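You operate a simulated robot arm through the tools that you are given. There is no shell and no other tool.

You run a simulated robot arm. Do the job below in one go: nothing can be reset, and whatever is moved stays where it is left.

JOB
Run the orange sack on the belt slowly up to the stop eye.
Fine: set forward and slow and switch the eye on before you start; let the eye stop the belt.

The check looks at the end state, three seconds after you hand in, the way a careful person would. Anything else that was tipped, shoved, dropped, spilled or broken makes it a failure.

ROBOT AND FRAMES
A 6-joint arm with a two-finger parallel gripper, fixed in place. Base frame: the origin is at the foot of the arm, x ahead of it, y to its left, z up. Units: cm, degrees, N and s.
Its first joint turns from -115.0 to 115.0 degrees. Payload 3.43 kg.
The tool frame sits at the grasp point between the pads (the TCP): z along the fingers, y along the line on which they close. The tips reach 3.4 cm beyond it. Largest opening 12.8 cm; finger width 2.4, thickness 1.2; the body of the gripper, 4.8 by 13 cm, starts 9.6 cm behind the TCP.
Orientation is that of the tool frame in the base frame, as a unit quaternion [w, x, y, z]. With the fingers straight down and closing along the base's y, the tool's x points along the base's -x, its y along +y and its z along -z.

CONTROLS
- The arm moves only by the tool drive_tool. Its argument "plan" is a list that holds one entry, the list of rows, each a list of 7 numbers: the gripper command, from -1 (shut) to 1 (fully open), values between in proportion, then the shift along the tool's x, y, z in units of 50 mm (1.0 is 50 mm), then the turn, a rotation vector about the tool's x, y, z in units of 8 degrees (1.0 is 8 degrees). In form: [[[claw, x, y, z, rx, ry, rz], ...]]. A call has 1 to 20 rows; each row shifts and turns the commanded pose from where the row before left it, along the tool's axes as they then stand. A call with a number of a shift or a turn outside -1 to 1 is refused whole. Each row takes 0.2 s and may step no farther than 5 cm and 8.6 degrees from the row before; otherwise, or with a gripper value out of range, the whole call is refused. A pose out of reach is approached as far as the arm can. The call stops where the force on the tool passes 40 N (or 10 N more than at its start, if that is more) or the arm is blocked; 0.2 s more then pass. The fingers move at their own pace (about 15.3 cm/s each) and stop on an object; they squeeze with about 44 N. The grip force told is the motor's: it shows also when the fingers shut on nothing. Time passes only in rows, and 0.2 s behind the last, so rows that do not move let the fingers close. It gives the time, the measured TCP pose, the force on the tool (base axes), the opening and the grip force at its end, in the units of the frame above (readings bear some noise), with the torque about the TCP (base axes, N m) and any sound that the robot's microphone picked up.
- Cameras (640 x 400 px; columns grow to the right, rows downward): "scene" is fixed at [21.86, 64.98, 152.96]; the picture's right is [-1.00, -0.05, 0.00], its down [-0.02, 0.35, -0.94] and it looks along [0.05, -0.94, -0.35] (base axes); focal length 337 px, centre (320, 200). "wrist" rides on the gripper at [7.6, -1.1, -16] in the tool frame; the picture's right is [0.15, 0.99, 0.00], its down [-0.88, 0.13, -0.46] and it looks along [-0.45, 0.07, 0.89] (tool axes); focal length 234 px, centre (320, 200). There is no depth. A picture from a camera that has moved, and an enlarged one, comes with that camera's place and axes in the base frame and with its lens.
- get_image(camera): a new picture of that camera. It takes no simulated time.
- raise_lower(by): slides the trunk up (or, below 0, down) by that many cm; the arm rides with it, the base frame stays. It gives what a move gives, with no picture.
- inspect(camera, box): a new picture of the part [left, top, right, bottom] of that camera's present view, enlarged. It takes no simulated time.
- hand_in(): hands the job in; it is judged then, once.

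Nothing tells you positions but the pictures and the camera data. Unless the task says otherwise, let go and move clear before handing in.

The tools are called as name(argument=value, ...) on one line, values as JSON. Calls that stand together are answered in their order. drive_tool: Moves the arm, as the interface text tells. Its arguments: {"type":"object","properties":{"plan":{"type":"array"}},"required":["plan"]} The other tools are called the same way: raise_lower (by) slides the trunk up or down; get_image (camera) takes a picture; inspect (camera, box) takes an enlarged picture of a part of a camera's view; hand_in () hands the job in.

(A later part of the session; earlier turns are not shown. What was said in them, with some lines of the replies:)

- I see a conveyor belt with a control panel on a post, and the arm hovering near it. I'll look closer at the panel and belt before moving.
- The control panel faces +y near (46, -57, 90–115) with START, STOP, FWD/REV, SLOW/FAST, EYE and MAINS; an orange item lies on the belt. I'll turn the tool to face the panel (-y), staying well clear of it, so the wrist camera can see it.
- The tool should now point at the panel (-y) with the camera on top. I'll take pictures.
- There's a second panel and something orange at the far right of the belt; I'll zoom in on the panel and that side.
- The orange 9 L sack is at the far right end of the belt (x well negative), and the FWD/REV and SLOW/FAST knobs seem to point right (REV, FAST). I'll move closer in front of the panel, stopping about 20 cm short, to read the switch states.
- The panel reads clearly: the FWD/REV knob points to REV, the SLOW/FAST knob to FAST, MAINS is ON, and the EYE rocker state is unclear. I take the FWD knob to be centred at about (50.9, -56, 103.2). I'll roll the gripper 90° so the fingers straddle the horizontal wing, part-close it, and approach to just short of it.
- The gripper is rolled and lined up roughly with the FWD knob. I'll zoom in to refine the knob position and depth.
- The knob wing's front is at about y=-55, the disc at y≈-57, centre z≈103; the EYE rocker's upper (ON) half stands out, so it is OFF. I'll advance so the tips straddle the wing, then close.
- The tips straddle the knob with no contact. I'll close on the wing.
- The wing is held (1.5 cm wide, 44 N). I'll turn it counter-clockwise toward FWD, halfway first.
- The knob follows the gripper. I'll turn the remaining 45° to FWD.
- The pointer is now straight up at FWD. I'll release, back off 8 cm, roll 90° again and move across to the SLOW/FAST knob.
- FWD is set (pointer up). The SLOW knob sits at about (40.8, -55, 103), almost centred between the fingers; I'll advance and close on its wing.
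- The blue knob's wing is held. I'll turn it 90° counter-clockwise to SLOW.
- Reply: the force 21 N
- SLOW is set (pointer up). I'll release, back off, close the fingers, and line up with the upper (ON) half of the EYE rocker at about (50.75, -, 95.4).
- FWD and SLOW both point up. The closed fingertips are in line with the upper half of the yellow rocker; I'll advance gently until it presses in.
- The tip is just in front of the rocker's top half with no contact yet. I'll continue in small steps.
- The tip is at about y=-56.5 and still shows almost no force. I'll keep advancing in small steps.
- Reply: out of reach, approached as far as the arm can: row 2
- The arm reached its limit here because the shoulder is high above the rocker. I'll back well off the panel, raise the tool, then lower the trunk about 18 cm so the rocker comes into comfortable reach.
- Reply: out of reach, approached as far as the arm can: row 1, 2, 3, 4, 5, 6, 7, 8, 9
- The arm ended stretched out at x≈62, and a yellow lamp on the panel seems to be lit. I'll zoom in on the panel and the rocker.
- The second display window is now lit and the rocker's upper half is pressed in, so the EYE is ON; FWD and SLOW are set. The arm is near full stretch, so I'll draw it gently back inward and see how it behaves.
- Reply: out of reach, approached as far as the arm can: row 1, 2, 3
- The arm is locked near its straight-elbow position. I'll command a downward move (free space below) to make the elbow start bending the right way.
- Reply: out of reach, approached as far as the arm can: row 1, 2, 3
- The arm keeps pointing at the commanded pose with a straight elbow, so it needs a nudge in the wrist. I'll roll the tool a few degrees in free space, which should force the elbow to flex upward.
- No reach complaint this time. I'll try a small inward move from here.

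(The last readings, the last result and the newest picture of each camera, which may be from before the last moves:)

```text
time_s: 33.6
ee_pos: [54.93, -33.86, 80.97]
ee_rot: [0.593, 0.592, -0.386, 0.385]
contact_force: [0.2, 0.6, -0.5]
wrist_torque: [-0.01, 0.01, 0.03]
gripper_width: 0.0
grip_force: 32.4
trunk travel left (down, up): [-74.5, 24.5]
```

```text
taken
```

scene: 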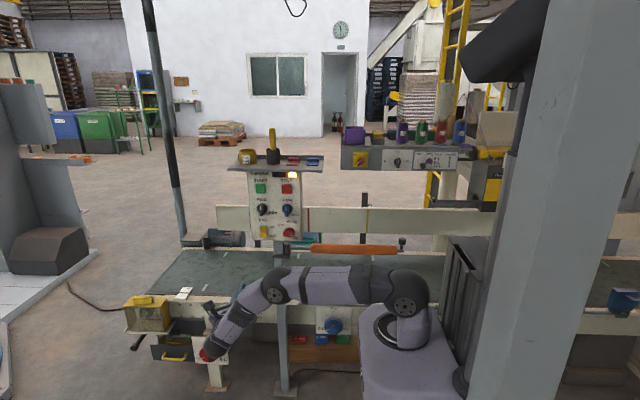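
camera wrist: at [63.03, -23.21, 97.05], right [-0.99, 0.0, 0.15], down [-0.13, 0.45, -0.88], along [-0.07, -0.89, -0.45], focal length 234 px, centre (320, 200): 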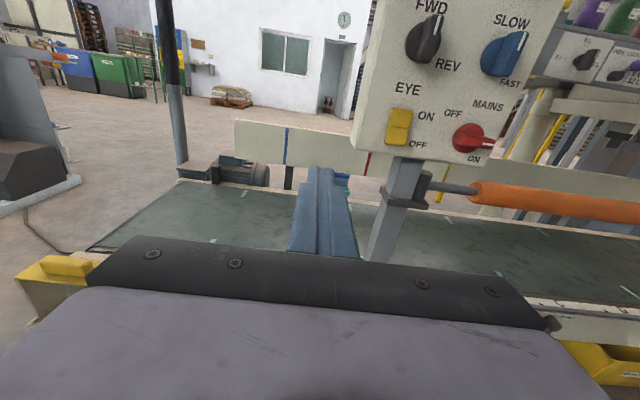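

The elbow is free and bent up again. I'll roll the tool upright and rise to a spot in front of the START button, at about (50.8, -34, 112).

drive_tool(plan=[[[-1, 0, 0, 0, 0, 0, 1], [-1, 0, 0, 0, 0, 0, 1], [-1, 0, 0, 0, 0, 0, 1], [-1, 0, 0.41, 0, 0, 0, 0], [-1, 0.8, 0.41, 0, 0, 0, 0], [-1, 0.9, 0, 0, 0, 0, 0], [-1, 0.9, 0, 0, 0, 0, 0], [-1, 0.9, 0, 0, 0, 0, 0], [-1, 0.9, 0, 0, 0, 0, 0], [-1, 0.9, 0, 0, 0, 0, 0], [-1, 0.9, 0, 0, 0, 0, 0]]])

get_image(camera="wrist")

inspect(camera="wrist", box=[240, 60, 420, 240])

```text
time_s: 36.0
ee_pos: [50.84, -33.87, 112.08]
ee_rot: [0.501, 0.499, -0.5, 0.5]
contact_force: [0.3, 0.2, -0.5]
wrist_torque: [0.0, 0.02, -0.01]
gripper_width: 0.0
grip_force: 32.5
trunk travel left (down, up): [-74.5, 24.5]
```

```text
taken
camera wrist: at [52.1, -17.73, 119.57], right [-0.99, 0.0, 0.15], down [-0.13, 0.45, -0.88], along [-0.07, -0.89, -0.45], focal length 234 px, centre (320, 200)
```

wrist: 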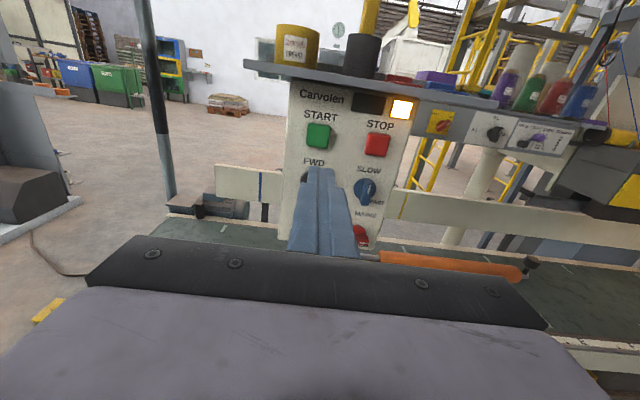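

```text
2.22 times, centred on (330, 150) of wrist
camera zoom: at [52.1, -17.73, 119.57], right [-0.99, 0.0, 0.15], down [-0.13, 0.45, -0.88], along [-0.07, -0.89, -0.45], focal length 520 px, centre (298, 311)
```

zoom: 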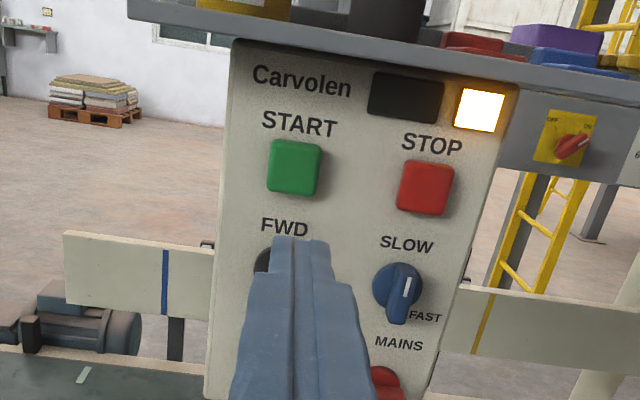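

FWD and SLOW are set, the eye lamp is lit and MAINS is on. START is at about (51.0, -56, 111.8); I'll bring the fingertips up close to it.

drive_tool(plan=[[[-1, -0.04, -0.02, 0.8, 0, 0, 0], [-1, 0, 0, 0.8, 0, 0, 0], [-1, 0, 0, 0.8, 0, 0, 0], [-1, 0, 0, 0.6, 0, 0, 0], [-1, 0, 0, 0.2, 0, 0, 0]]])

get_image(camera="wrist")

inspect(camera="scene", box=[540, 200, 640, 350])

```text
time_s: 37.2
ee_pos: [50.83, -49.58, 112.07]
ee_rot: [0.501, 0.5, -0.5, 0.5]
contact_force: [-0.6, 0.3, -0.4]
wrist_torque: [-0.01, 0.0, -0.03]
gripper_width: 0.02
grip_force: 33.1
trunk travel left (down, up): [-74.5, 24.5]
```

```text
taken
camera wrist: at [52.11, -33.54, 119.47], right [-0.99, 0.0, 0.15], down [-0.13, 0.45, -0.88], along [-0.07, -0.89, -0.45], focal length 234 px, centre (320, 200)
```

wrist: 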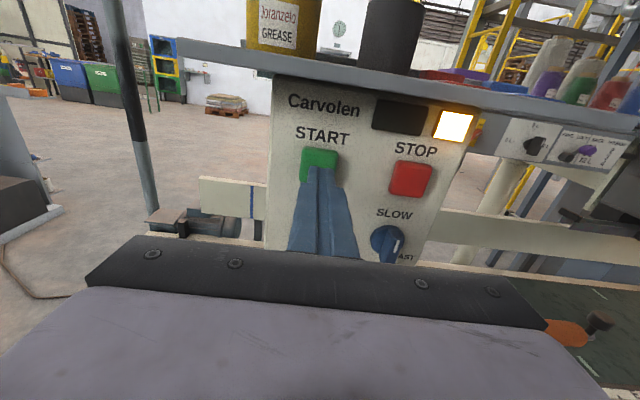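

```text
2.67 times, centred on (590, 275) of scene
camera zoom: at [21.86, 64.98, 152.96], right [-1.0, -0.05, 0.0], down [-0.02, 0.35, -0.94], along [0.05, -0.94, -0.35], focal length 899 px, centre (-400, 0)
```

zoom: 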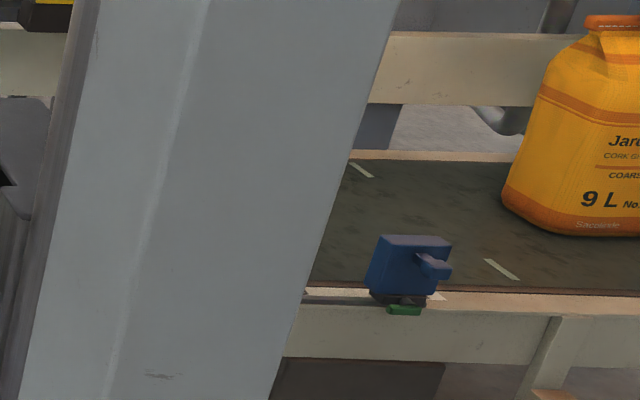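

The tips are about 2 cm from START and the sack is waiting just before the blue eye. I'll press with small steps.

drive_tool(plan=[[[-1, 0, 0, 0.1, 0, 0, 0], [-1, 0, 0, 0.1, 0, 0, 0], [-1, 0, 0, 0.1, 0, 0, 0], [-1, 0, 0, 0.06, 0, 0, 0], [-1, 0, 0, 0.06, 0, 0, 0]]])

get_image(camera="wrist")

inspect(camera="scene", box=[540, 200, 640, 350])

```text
time_s: 38.4
ee_pos: [51.03, -51.85, 111.81]
ee_rot: [0.502, 0.499, -0.5, 0.5]
contact_force: [-1.2, -0.6, 0.2]
wrist_torque: [0.01, 0.01, -0.04]
gripper_width: 0.0
grip_force: 32.6
trunk travel left (down, up): [-74.5, 24.5]
```

```text
taken
camera wrist: at [52.17, -35.82, 119.36], right [-0.99, 0.0, 0.15], down [-0.13, 0.45, -0.88], along [-0.07, -0.89, -0.45], focal length 234 px, centre (320, 200)
```

wrist: 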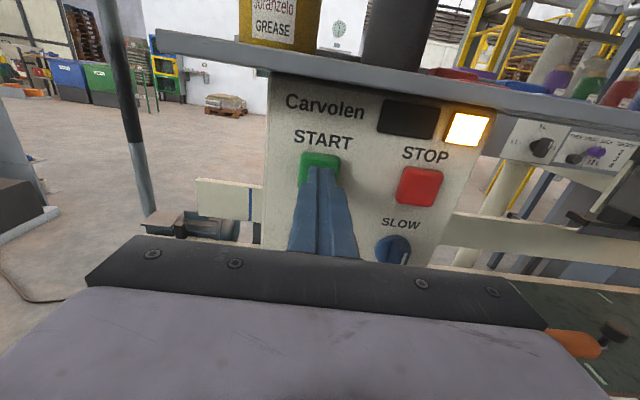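

```text
2.67 times, centred on (590, 275) of scene
camera zoom: at [21.86, 64.98, 152.96], right [-1.0, -0.05, 0.0], down [-0.02, 0.35, -0.94], along [0.05, -0.94, -0.35], focal length 899 px, centre (-400, 0)
```

zoom: 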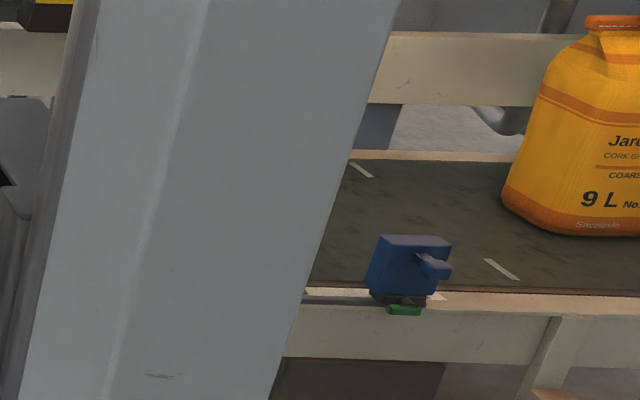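

No contact yet; I'll keep stepping in toward the button.

drive_tool(plan=[[[-1, 0, 0, 0.06, 0, 0, 0], [-1, 0, 0, 0.06, 0, 0, 0], [-1, 0, 0, 0.06, 0, 0, 0]]])

inspect(camera="wrist", box=[260, 80, 500, 260])

inspect(camera="scene", box=[540, 200, 640, 350])

```text
time_s: 39.2
ee_pos: [51.01, -52.77, 111.73]
ee_rot: [0.501, 0.499, -0.5, 0.5]
contact_force: [0.6, -0.2, 0.0]
wrist_torque: [-0.02, -0.04, 0.02]
gripper_width: 0.01
grip_force: 32.8
trunk travel left (down, up): [-74.5, 24.5]
```

```text
2.22 times, centred on (380, 170) of wrist
camera zoom: at [52.22, -36.68, 119.3], right [-0.99, 0.0, 0.15], down [-0.13, 0.46, -0.88], along [-0.07, -0.89, -0.45], focal length 520 px, centre (187, 267)
```

zoom: 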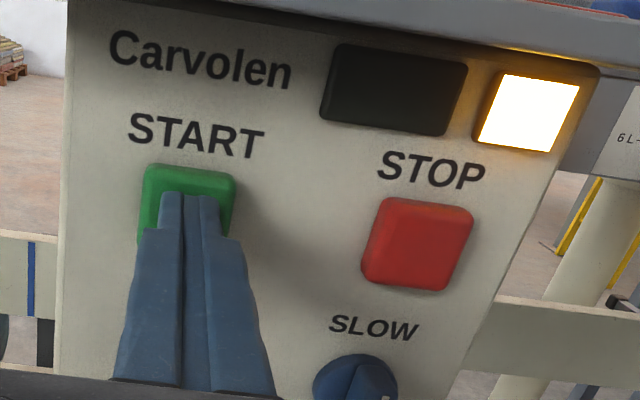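

```text
2.67 times, centred on (590, 275) of scene
camera zoom: at [21.86, 64.98, 152.96], right [-1.0, -0.05, 0.0], down [-0.02, 0.35, -0.94], along [0.05, -0.94, -0.35], focal length 899 px, centre (-400, 0)
```

zoom: 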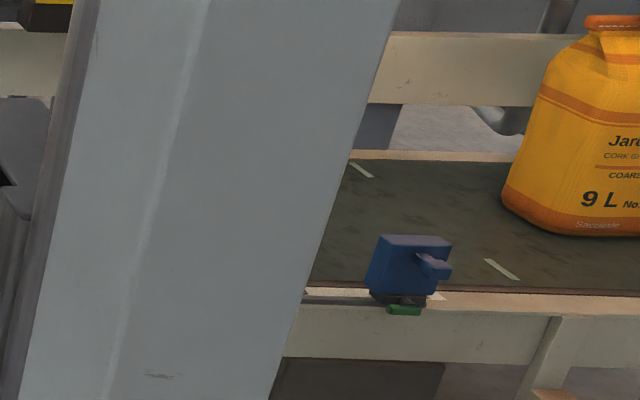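

Tip is at about y=-56.2, nearly on the button. A few more small steps.

drive_tool(plan=[[[-1, 0, 0, 0.06, 0, 0, 0], [-1, 0, 0, 0.06, 0, 0, 0], [-1, 0, 0, 0.04, 0, 0, 0]]])

inspect(camera="wrist", box=[260, 80, 500, 260])

inspect(camera="scene", box=[540, 200, 640, 350])

```text
time_s: 40.0
ee_pos: [50.97, -53.53, 111.85]
ee_rot: [0.502, 0.498, -0.501, 0.499]
contact_force: [-0.4, 4.6, -1.7]
wrist_torque: [0.09, -0.05, -0.02]
gripper_width: 0.01
grip_force: 32.7
trunk travel left (down, up): [-74.5, 24.5]
heard: click
```

```text
2.22 times, centred on (380, 170) of wrist
camera zoom: at [52.23, -37.41, 119.33], right [-0.99, 0.0, 0.15], down [-0.13, 0.45, -0.88], along [-0.07, -0.89, -0.45], focal length 520 px, centre (187, 267)
```

zoom: 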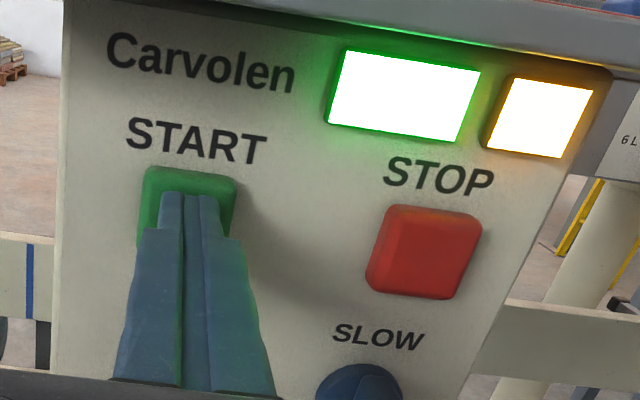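

```text
2.67 times, centred on (590, 275) of scene
camera zoom: at [21.86, 64.98, 152.96], right [-1.0, -0.05, 0.0], down [-0.02, 0.35, -0.94], along [0.05, -0.94, -0.35], focal length 899 px, centre (-400, 0)
```

zoom: 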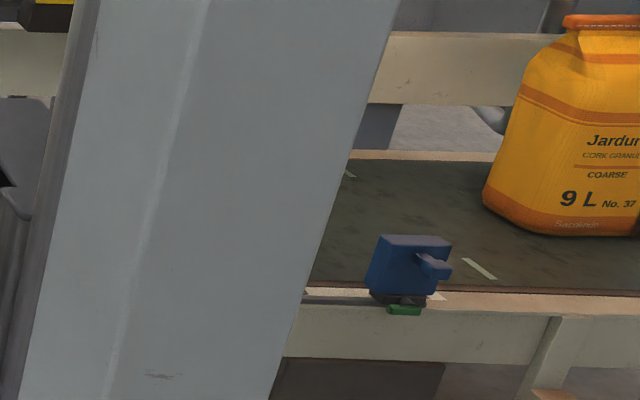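

A click, the green run lamp is lit, and the sack is moving toward the eye. I'll back off START at once and watch.

drive_tool(plan=[[[-1, 0, 0, -0.4, 0, 0, 0], [-1, 0, 0, -0.6, 0, 0, 0]]])

inspect(camera="scene", box=[540, 200, 640, 350])

get_image(camera="wrist")

```text
time_s: 40.6
ee_pos: [50.87, -48.42, 111.76]
ee_rot: [0.502, 0.498, -0.501, 0.499]
contact_force: [-0.2, 1.3, -0.3]
wrist_torque: [-0.02, -0.04, 0.02]
gripper_width: 0.01
grip_force: 32.5
trunk travel left (down, up): [-74.5, 24.5]
```

```text
2.67 times, centred on (590, 275) of scene
camera zoom: at [21.86, 64.98, 152.96], right [-1.0, -0.05, 0.0], down [-0.02, 0.35, -0.94], along [0.05, -0.94, -0.35], focal length 899 px, centre (-400, 0)
```

zoom: 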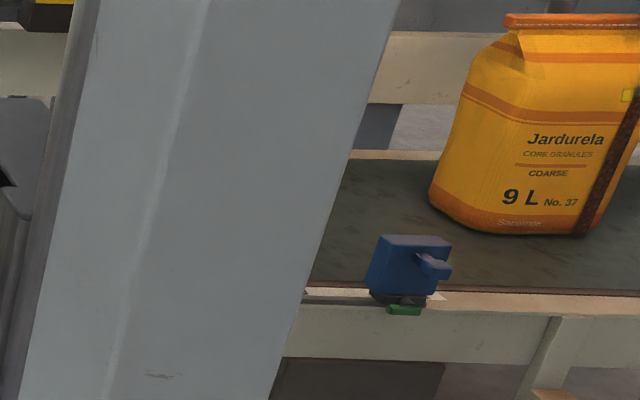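

```text
taken
camera wrist: at [52.11, -32.32, 119.33], right [-0.99, 0.0, 0.15], down [-0.13, 0.45, -0.88], along [-0.07, -0.89, -0.45], focal length 234 px, centre (320, 200)
```

wrist: 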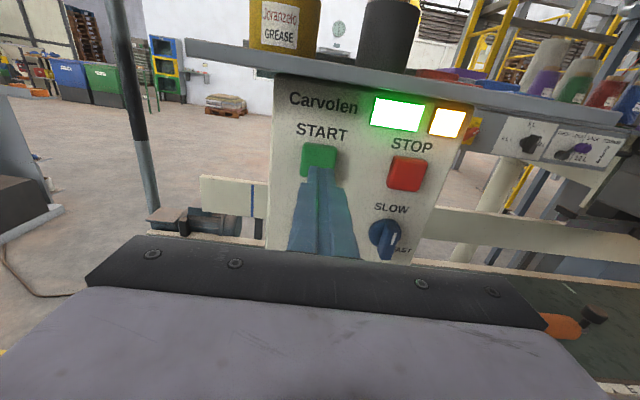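

The sack travels upright toward the eye. I'll wait half a second and look again.

drive_tool(plan=[[[-1, 0, 0, 0, 0, 0, 0], [-1, 0, 0, 0, 0, 0, 0]]])

inspect(camera="scene", box=[540, 200, 640, 350])

inspect(camera="wrist", box=[260, 80, 500, 260])

```text
time_s: 41.2
ee_pos: [51.0, -48.55, 111.79]
ee_rot: [0.501, 0.499, -0.5, 0.5]
contact_force: [0.2, 0.2, 0.3]
wrist_torque: [0.02, -0.02, -0.01]
gripper_width: 0.01
grip_force: 33.4
trunk travel left (down, up): [-74.5, 24.5]
```

```text
2.67 times, centred on (590, 275) of scene
camera zoom: at [21.86, 64.98, 152.96], right [-1.0, -0.05, 0.0], down [-0.02, 0.35, -0.94], along [0.05, -0.94, -0.35], focal length 899 px, centre (-400, 0)
```

zoom: 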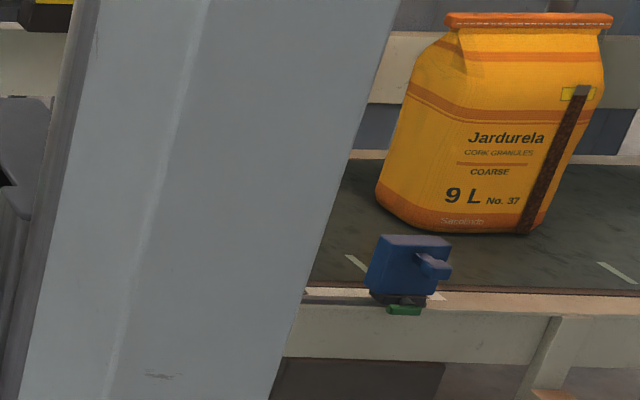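

```text
2.22 times, centred on (380, 170) of wrist
camera zoom: at [52.15, -32.35, 119.32], right [-0.99, 0.0, 0.15], down [-0.13, 0.45, -0.88], along [-0.07, -0.89, -0.45], focal length 520 px, centre (187, 267)
```

zoom: 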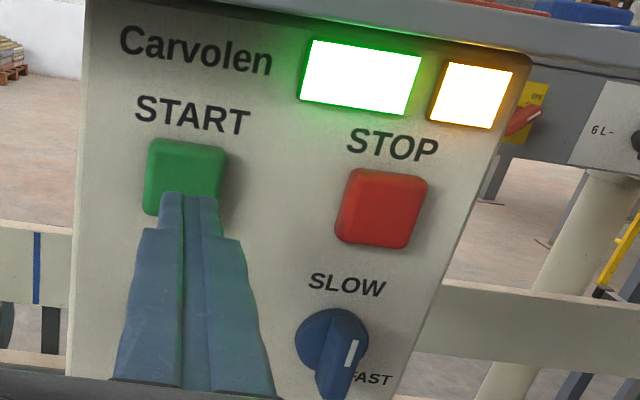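

Still running, sack close to the blue eye. Another short wait.

drive_tool(plan=[[[-1, 0, 0, 0, 0, 0, 0]]])

get_image(camera="scene")

get_image(camera="wrist")

```text
time_s: 41.6
ee_pos: [50.9, -48.44, 111.76]
ee_rot: [0.501, 0.499, -0.5, 0.5]
contact_force: [-0.1, -0.1, 0.2]
wrist_torque: [0.01, 0.0, -0.02]
gripper_width: 0.0
grip_force: 32.9
trunk travel left (down, up): [-74.5, 24.5]
```

```text
taken
```

scene: 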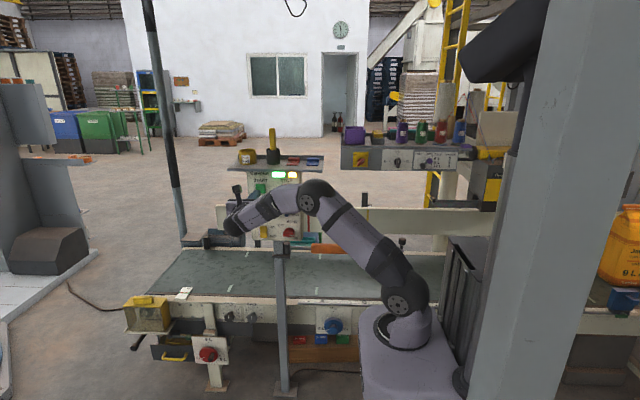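

```text
taken
camera wrist: at [52.15, -32.36, 119.31], right [-0.99, 0.0, 0.15], down [-0.13, 0.45, -0.88], along [-0.07, -0.89, -0.45], focal length 234 px, centre (320, 200)
```

wrist: 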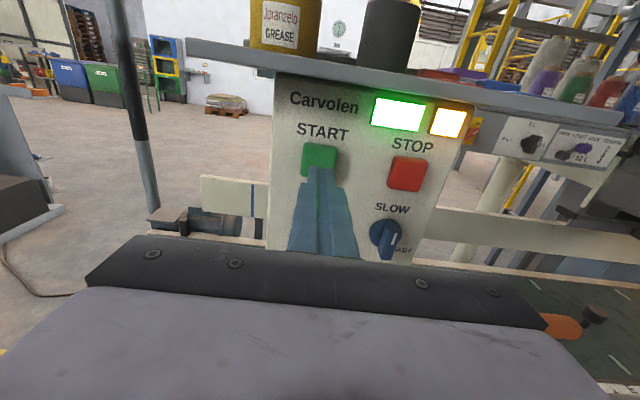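

Still running; the sack's leading edge is about level with the blue device. I'll step on and watch closely.

drive_tool(plan=[[[-1, 0, 0, 0, 0, 0, 0]]])

inspect(camera="scene", box=[540, 200, 640, 350])

inspect(camera="wrist", box=[260, 80, 640, 400])

```text
time_s: 42.0
ee_pos: [50.9, -48.44, 111.69]
ee_rot: [0.501, 0.499, -0.5, 0.5]
contact_force: [-0.9, 0.2, 0.2]
wrist_torque: [-0.02, 0.05, 0.0]
gripper_width: 0.0
grip_force: 33.6
trunk travel left (down, up): [-74.5, 24.5]
```

```text
2.67 times, centred on (590, 275) of scene
camera zoom: at [21.86, 64.98, 152.96], right [-1.0, -0.05, 0.0], down [-0.02, 0.35, -0.94], along [0.05, -0.94, -0.35], focal length 899 px, centre (-400, 0)
```

zoom: 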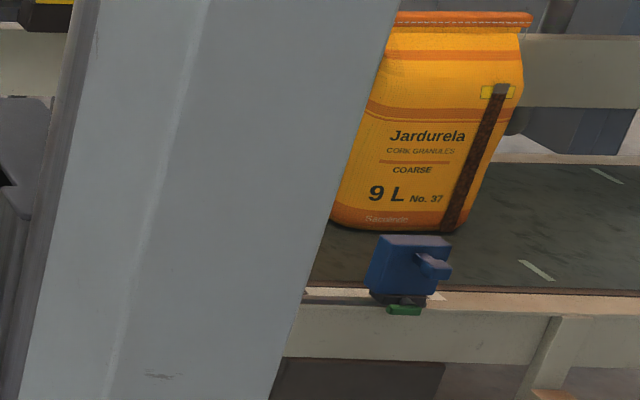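

```text
1.25 times, centred on (450, 240) of wrist
camera zoom: at [52.15, -32.36, 119.31], right [-0.99, 0.0, 0.15], down [-0.13, 0.45, -0.88], along [-0.07, -0.89, -0.45], focal length 293 px, centre (158, 150)
```

zoom: 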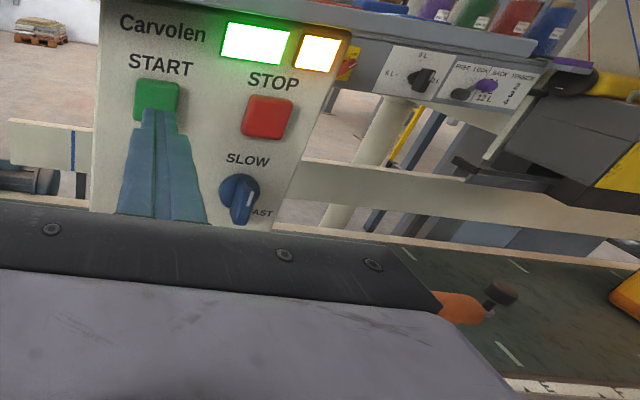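

The sack is passing the blue device and the belt still runs, so the eye may be further along. While waiting I'll shift sideways to hover in front of STOP as a precaution and keep watching.

drive_tool(plan=[[[-1, 0, 0.98, 0, 0, 0, 0], [-1, 0, 0.98, 0, 0, 0, 0]]])

get_image(camera="wrist")

get_image(camera="scene")

inspect(camera="scene", box=[110, 240, 450, 400])

inspect(camera="wrist", box=[340, 80, 640, 400])

```text
time_s: 42.6
ee_pos: [41.38, -48.47, 111.71]
ee_rot: [0.501, 0.498, -0.501, 0.5]
contact_force: [-0.8, -0.3, -0.1]
wrist_torque: [0.01, -0.01, 0.05]
gripper_width: 0.01
grip_force: 33.3
trunk travel left (down, up): [-74.5, 24.5]
```

```text
taken
camera wrist: at [42.6, -32.41, 119.27], right [-0.99, 0.0, 0.15], down [-0.13, 0.45, -0.88], along [-0.07, -0.89, -0.45], focal length 234 px, centre (320, 200)
```

wrist: 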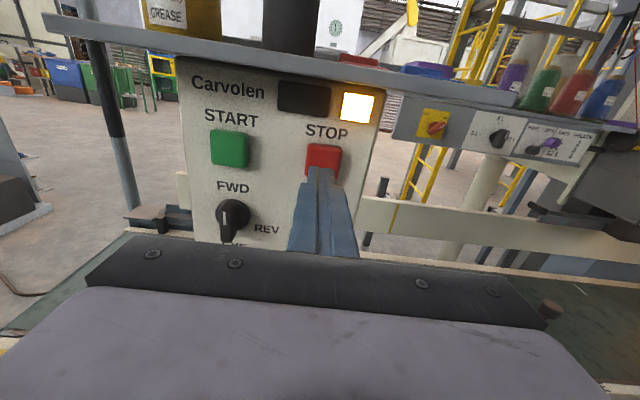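

```text
taken
```

scene: 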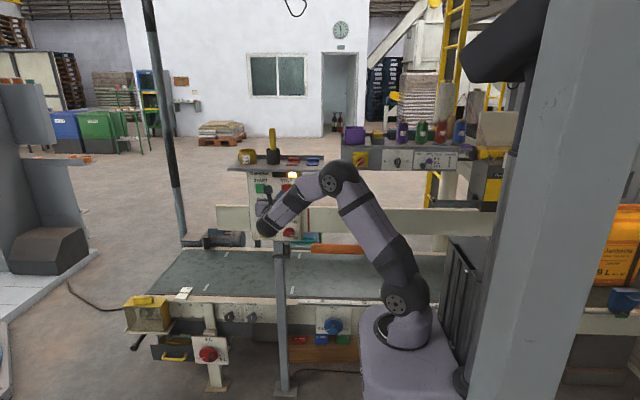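

```text
1.88 times, centred on (280, 320) of scene
camera zoom: at [21.86, 64.98, 152.96], right [-1.0, -0.05, 0.0], down [-0.02, 0.35, -0.94], along [0.05, -0.94, -0.35], focal length 634 px, centre (395, -26)
```

zoom: 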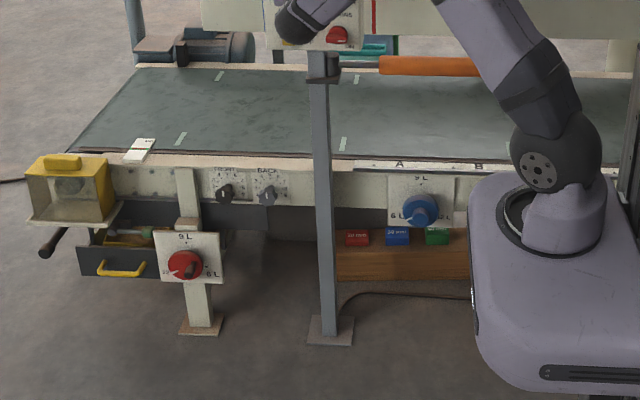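

```text
1.25 times, centred on (490, 240) of wrist
camera zoom: at [42.6, -32.41, 119.27], right [-0.99, 0.0, 0.15], down [-0.13, 0.45, -0.88], along [-0.07, -0.89, -0.45], focal length 293 px, centre (108, 150)
```

zoom: 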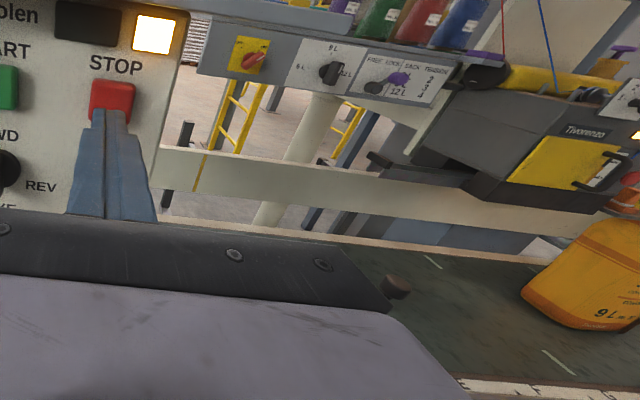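

The green run lamp has gone out: the eye stopped the belt, without my touching STOP. I'll back away from the panel and confirm that the sack is at rest.

drive_tool(plan=[[[-1, 0, 0, -0.8, 0, 0, 0], [-1, 0, 0, -0.8, 0, 0, 0], [-1, 0, 0, -0.8, 0, 0, 0], [-1, 0, 0, 0, 0, 0, 0], [-1, 0, 0, 0, 0, 0, 0], [-1, 0, 0, 0, 0, 0, 0]]])

get_image(camera="wrist")

inspect(camera="wrist", box=[400, 100, 640, 400])

inspect(camera="scene", box=[540, 200, 640, 350])

inspect(camera="scene", box=[230, 140, 340, 250])

```text
time_s: 44.0
ee_pos: [41.21, -36.42, 111.72]
ee_rot: [0.501, 0.499, -0.5, 0.5]
contact_force: [-0.1, 0.1, 0.2]
wrist_torque: [-0.03, 0.0, 0.0]
gripper_width: 0.01
grip_force: 32.6
trunk travel left (down, up): [-74.5, 24.5]
```

```text
taken
camera wrist: at [42.49, -20.46, 119.25], right [-0.99, 0.0, 0.15], down [-0.13, 0.45, -0.88], along [-0.07, -0.89, -0.45], focal length 234 px, centre (320, 200)
```

wrist: 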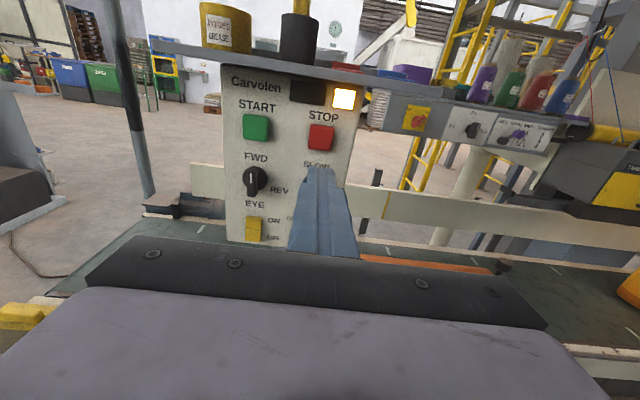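

```text
1.33 times, centred on (520, 250) of wrist
camera zoom: at [42.49, -20.46, 119.25], right [-0.99, 0.0, 0.15], down [-0.13, 0.45, -0.88], along [-0.07, -0.89, -0.45], focal length 312 px, centre (53, 133)
```

zoom: 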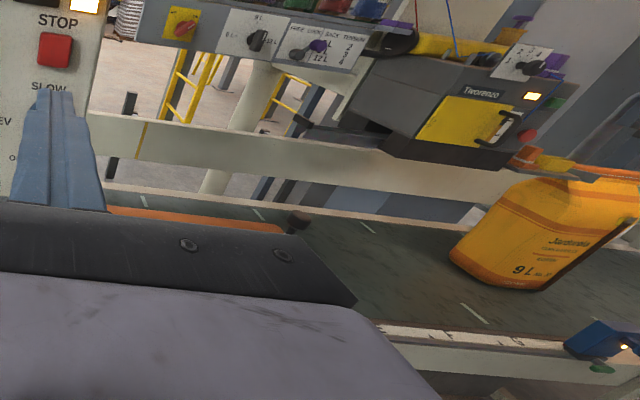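

```text
2.67 times, centred on (590, 275) of scene
camera zoom: at [21.86, 64.98, 152.96], right [-1.0, -0.05, 0.0], down [-0.02, 0.35, -0.94], along [0.05, -0.94, -0.35], focal length 899 px, centre (-400, 0)
```

zoom: 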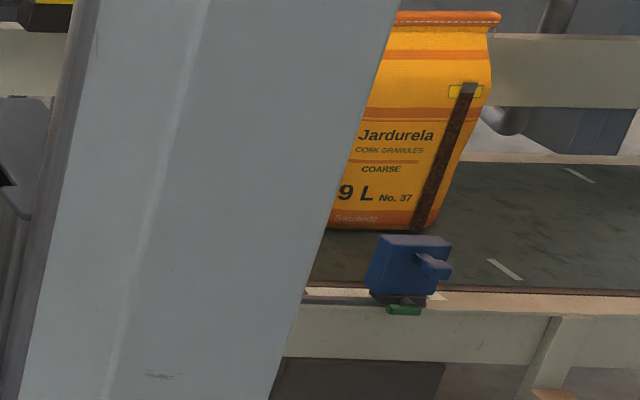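

```text
3.64 times, centred on (285, 195) of scene
camera zoom: at [21.86, 64.98, 152.96], right [-1.0, -0.05, 0.0], down [-0.02, 0.35, -0.94], along [0.05, -0.94, -0.35], focal length 1226 px, centre (447, 218)
```

zoom: 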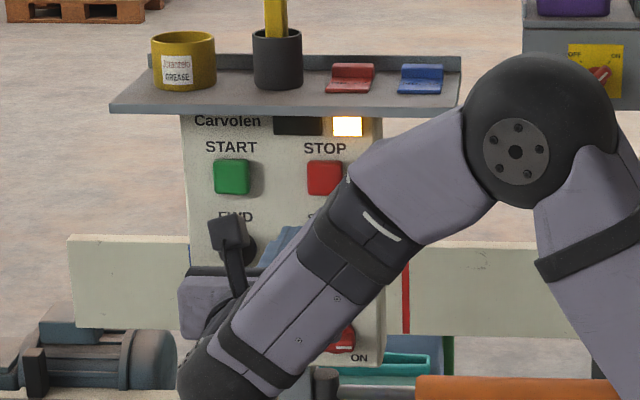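

The sack stands in front of the blue eye (its lamp is lit) and the run lamp is off. I'll wait one more second to confirm nothing moves.

drive_tool(plan=[[[-1, 0, 0, -0.4, 0, 0, 0], [-1, 0, 0, 0, 0, 0, 0], [-1, 0, 0, 0, 0, 0, 0], [-1, 0, 0, 0, 0, 0, 0], [-1, 0, 0, 0, 0, 0, 0]]])

inspect(camera="scene", box=[540, 200, 640, 350])

get_image(camera="wrist")

```text
time_s: 45.2
ee_pos: [41.34, -34.62, 111.78]
ee_rot: [0.501, 0.499, -0.5, 0.5]
contact_force: [-0.9, 0.0, -0.5]
wrist_torque: [0.02, 0.03, 0.01]
gripper_width: 0.0
grip_force: 32.8
trunk travel left (down, up): [-74.5, 24.5]
```

```text
2.67 times, centred on (590, 275) of scene
camera zoom: at [21.86, 64.98, 152.96], right [-1.0, -0.05, 0.0], down [-0.02, 0.35, -0.94], along [0.05, -0.94, -0.35], focal length 899 px, centre (-400, 0)
```

zoom: 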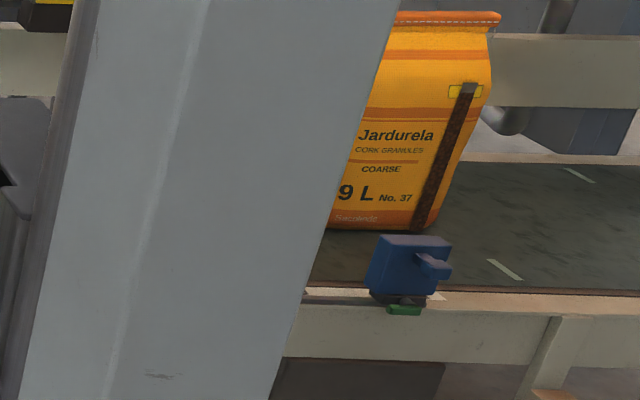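

```text
taken
camera wrist: at [42.56, -18.49, 119.31], right [-0.99, 0.0, 0.15], down [-0.13, 0.45, -0.88], along [-0.07, -0.89, -0.45], focal length 234 px, centre (320, 200)
```

wrist: 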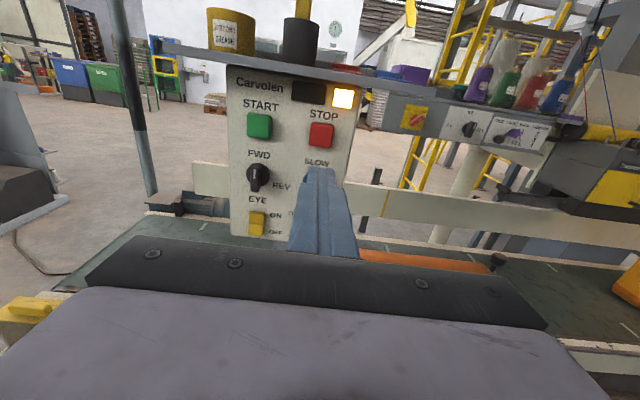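

The sack is standing still at the eye with the belt stopped. FWD, SLOW and EYE ON are set, the arm is clear, and nothing else looks moved, so I'm handing in.

hand_in()

```text
The job is handed in.
```

The orange 9 L sack is standing upright in front of the blue stop eye, and the belt is stopped. I've handed the job in but haven't seen the check's result.

- **Settings:** I turned the direction knob from REV to FWD and the speed knob from FAST to SLOW. I then pressed the eye rocker ON and its lamp came on. All three were set before I pressed START.
- **Run:** START clicked and the green run lamp came on. About 2.5 seconds later the belt stopped without my touching STOP. By then I had moved the gripper in front of STOP as a precaution. In pictures taken over a second apart afterwards, the sack had not moved.
- **Arm trouble:** While pressing the eye rocker the arm hit its reach limit. It locked straight and swung out to the side. I lowered the trunk 18 cm and freed the arm in open space. I saw nothing touched or moved by this.

The trunk is still 18 cm lower than at the start. The arm is clear of the panel, with its fingers shut and empty.
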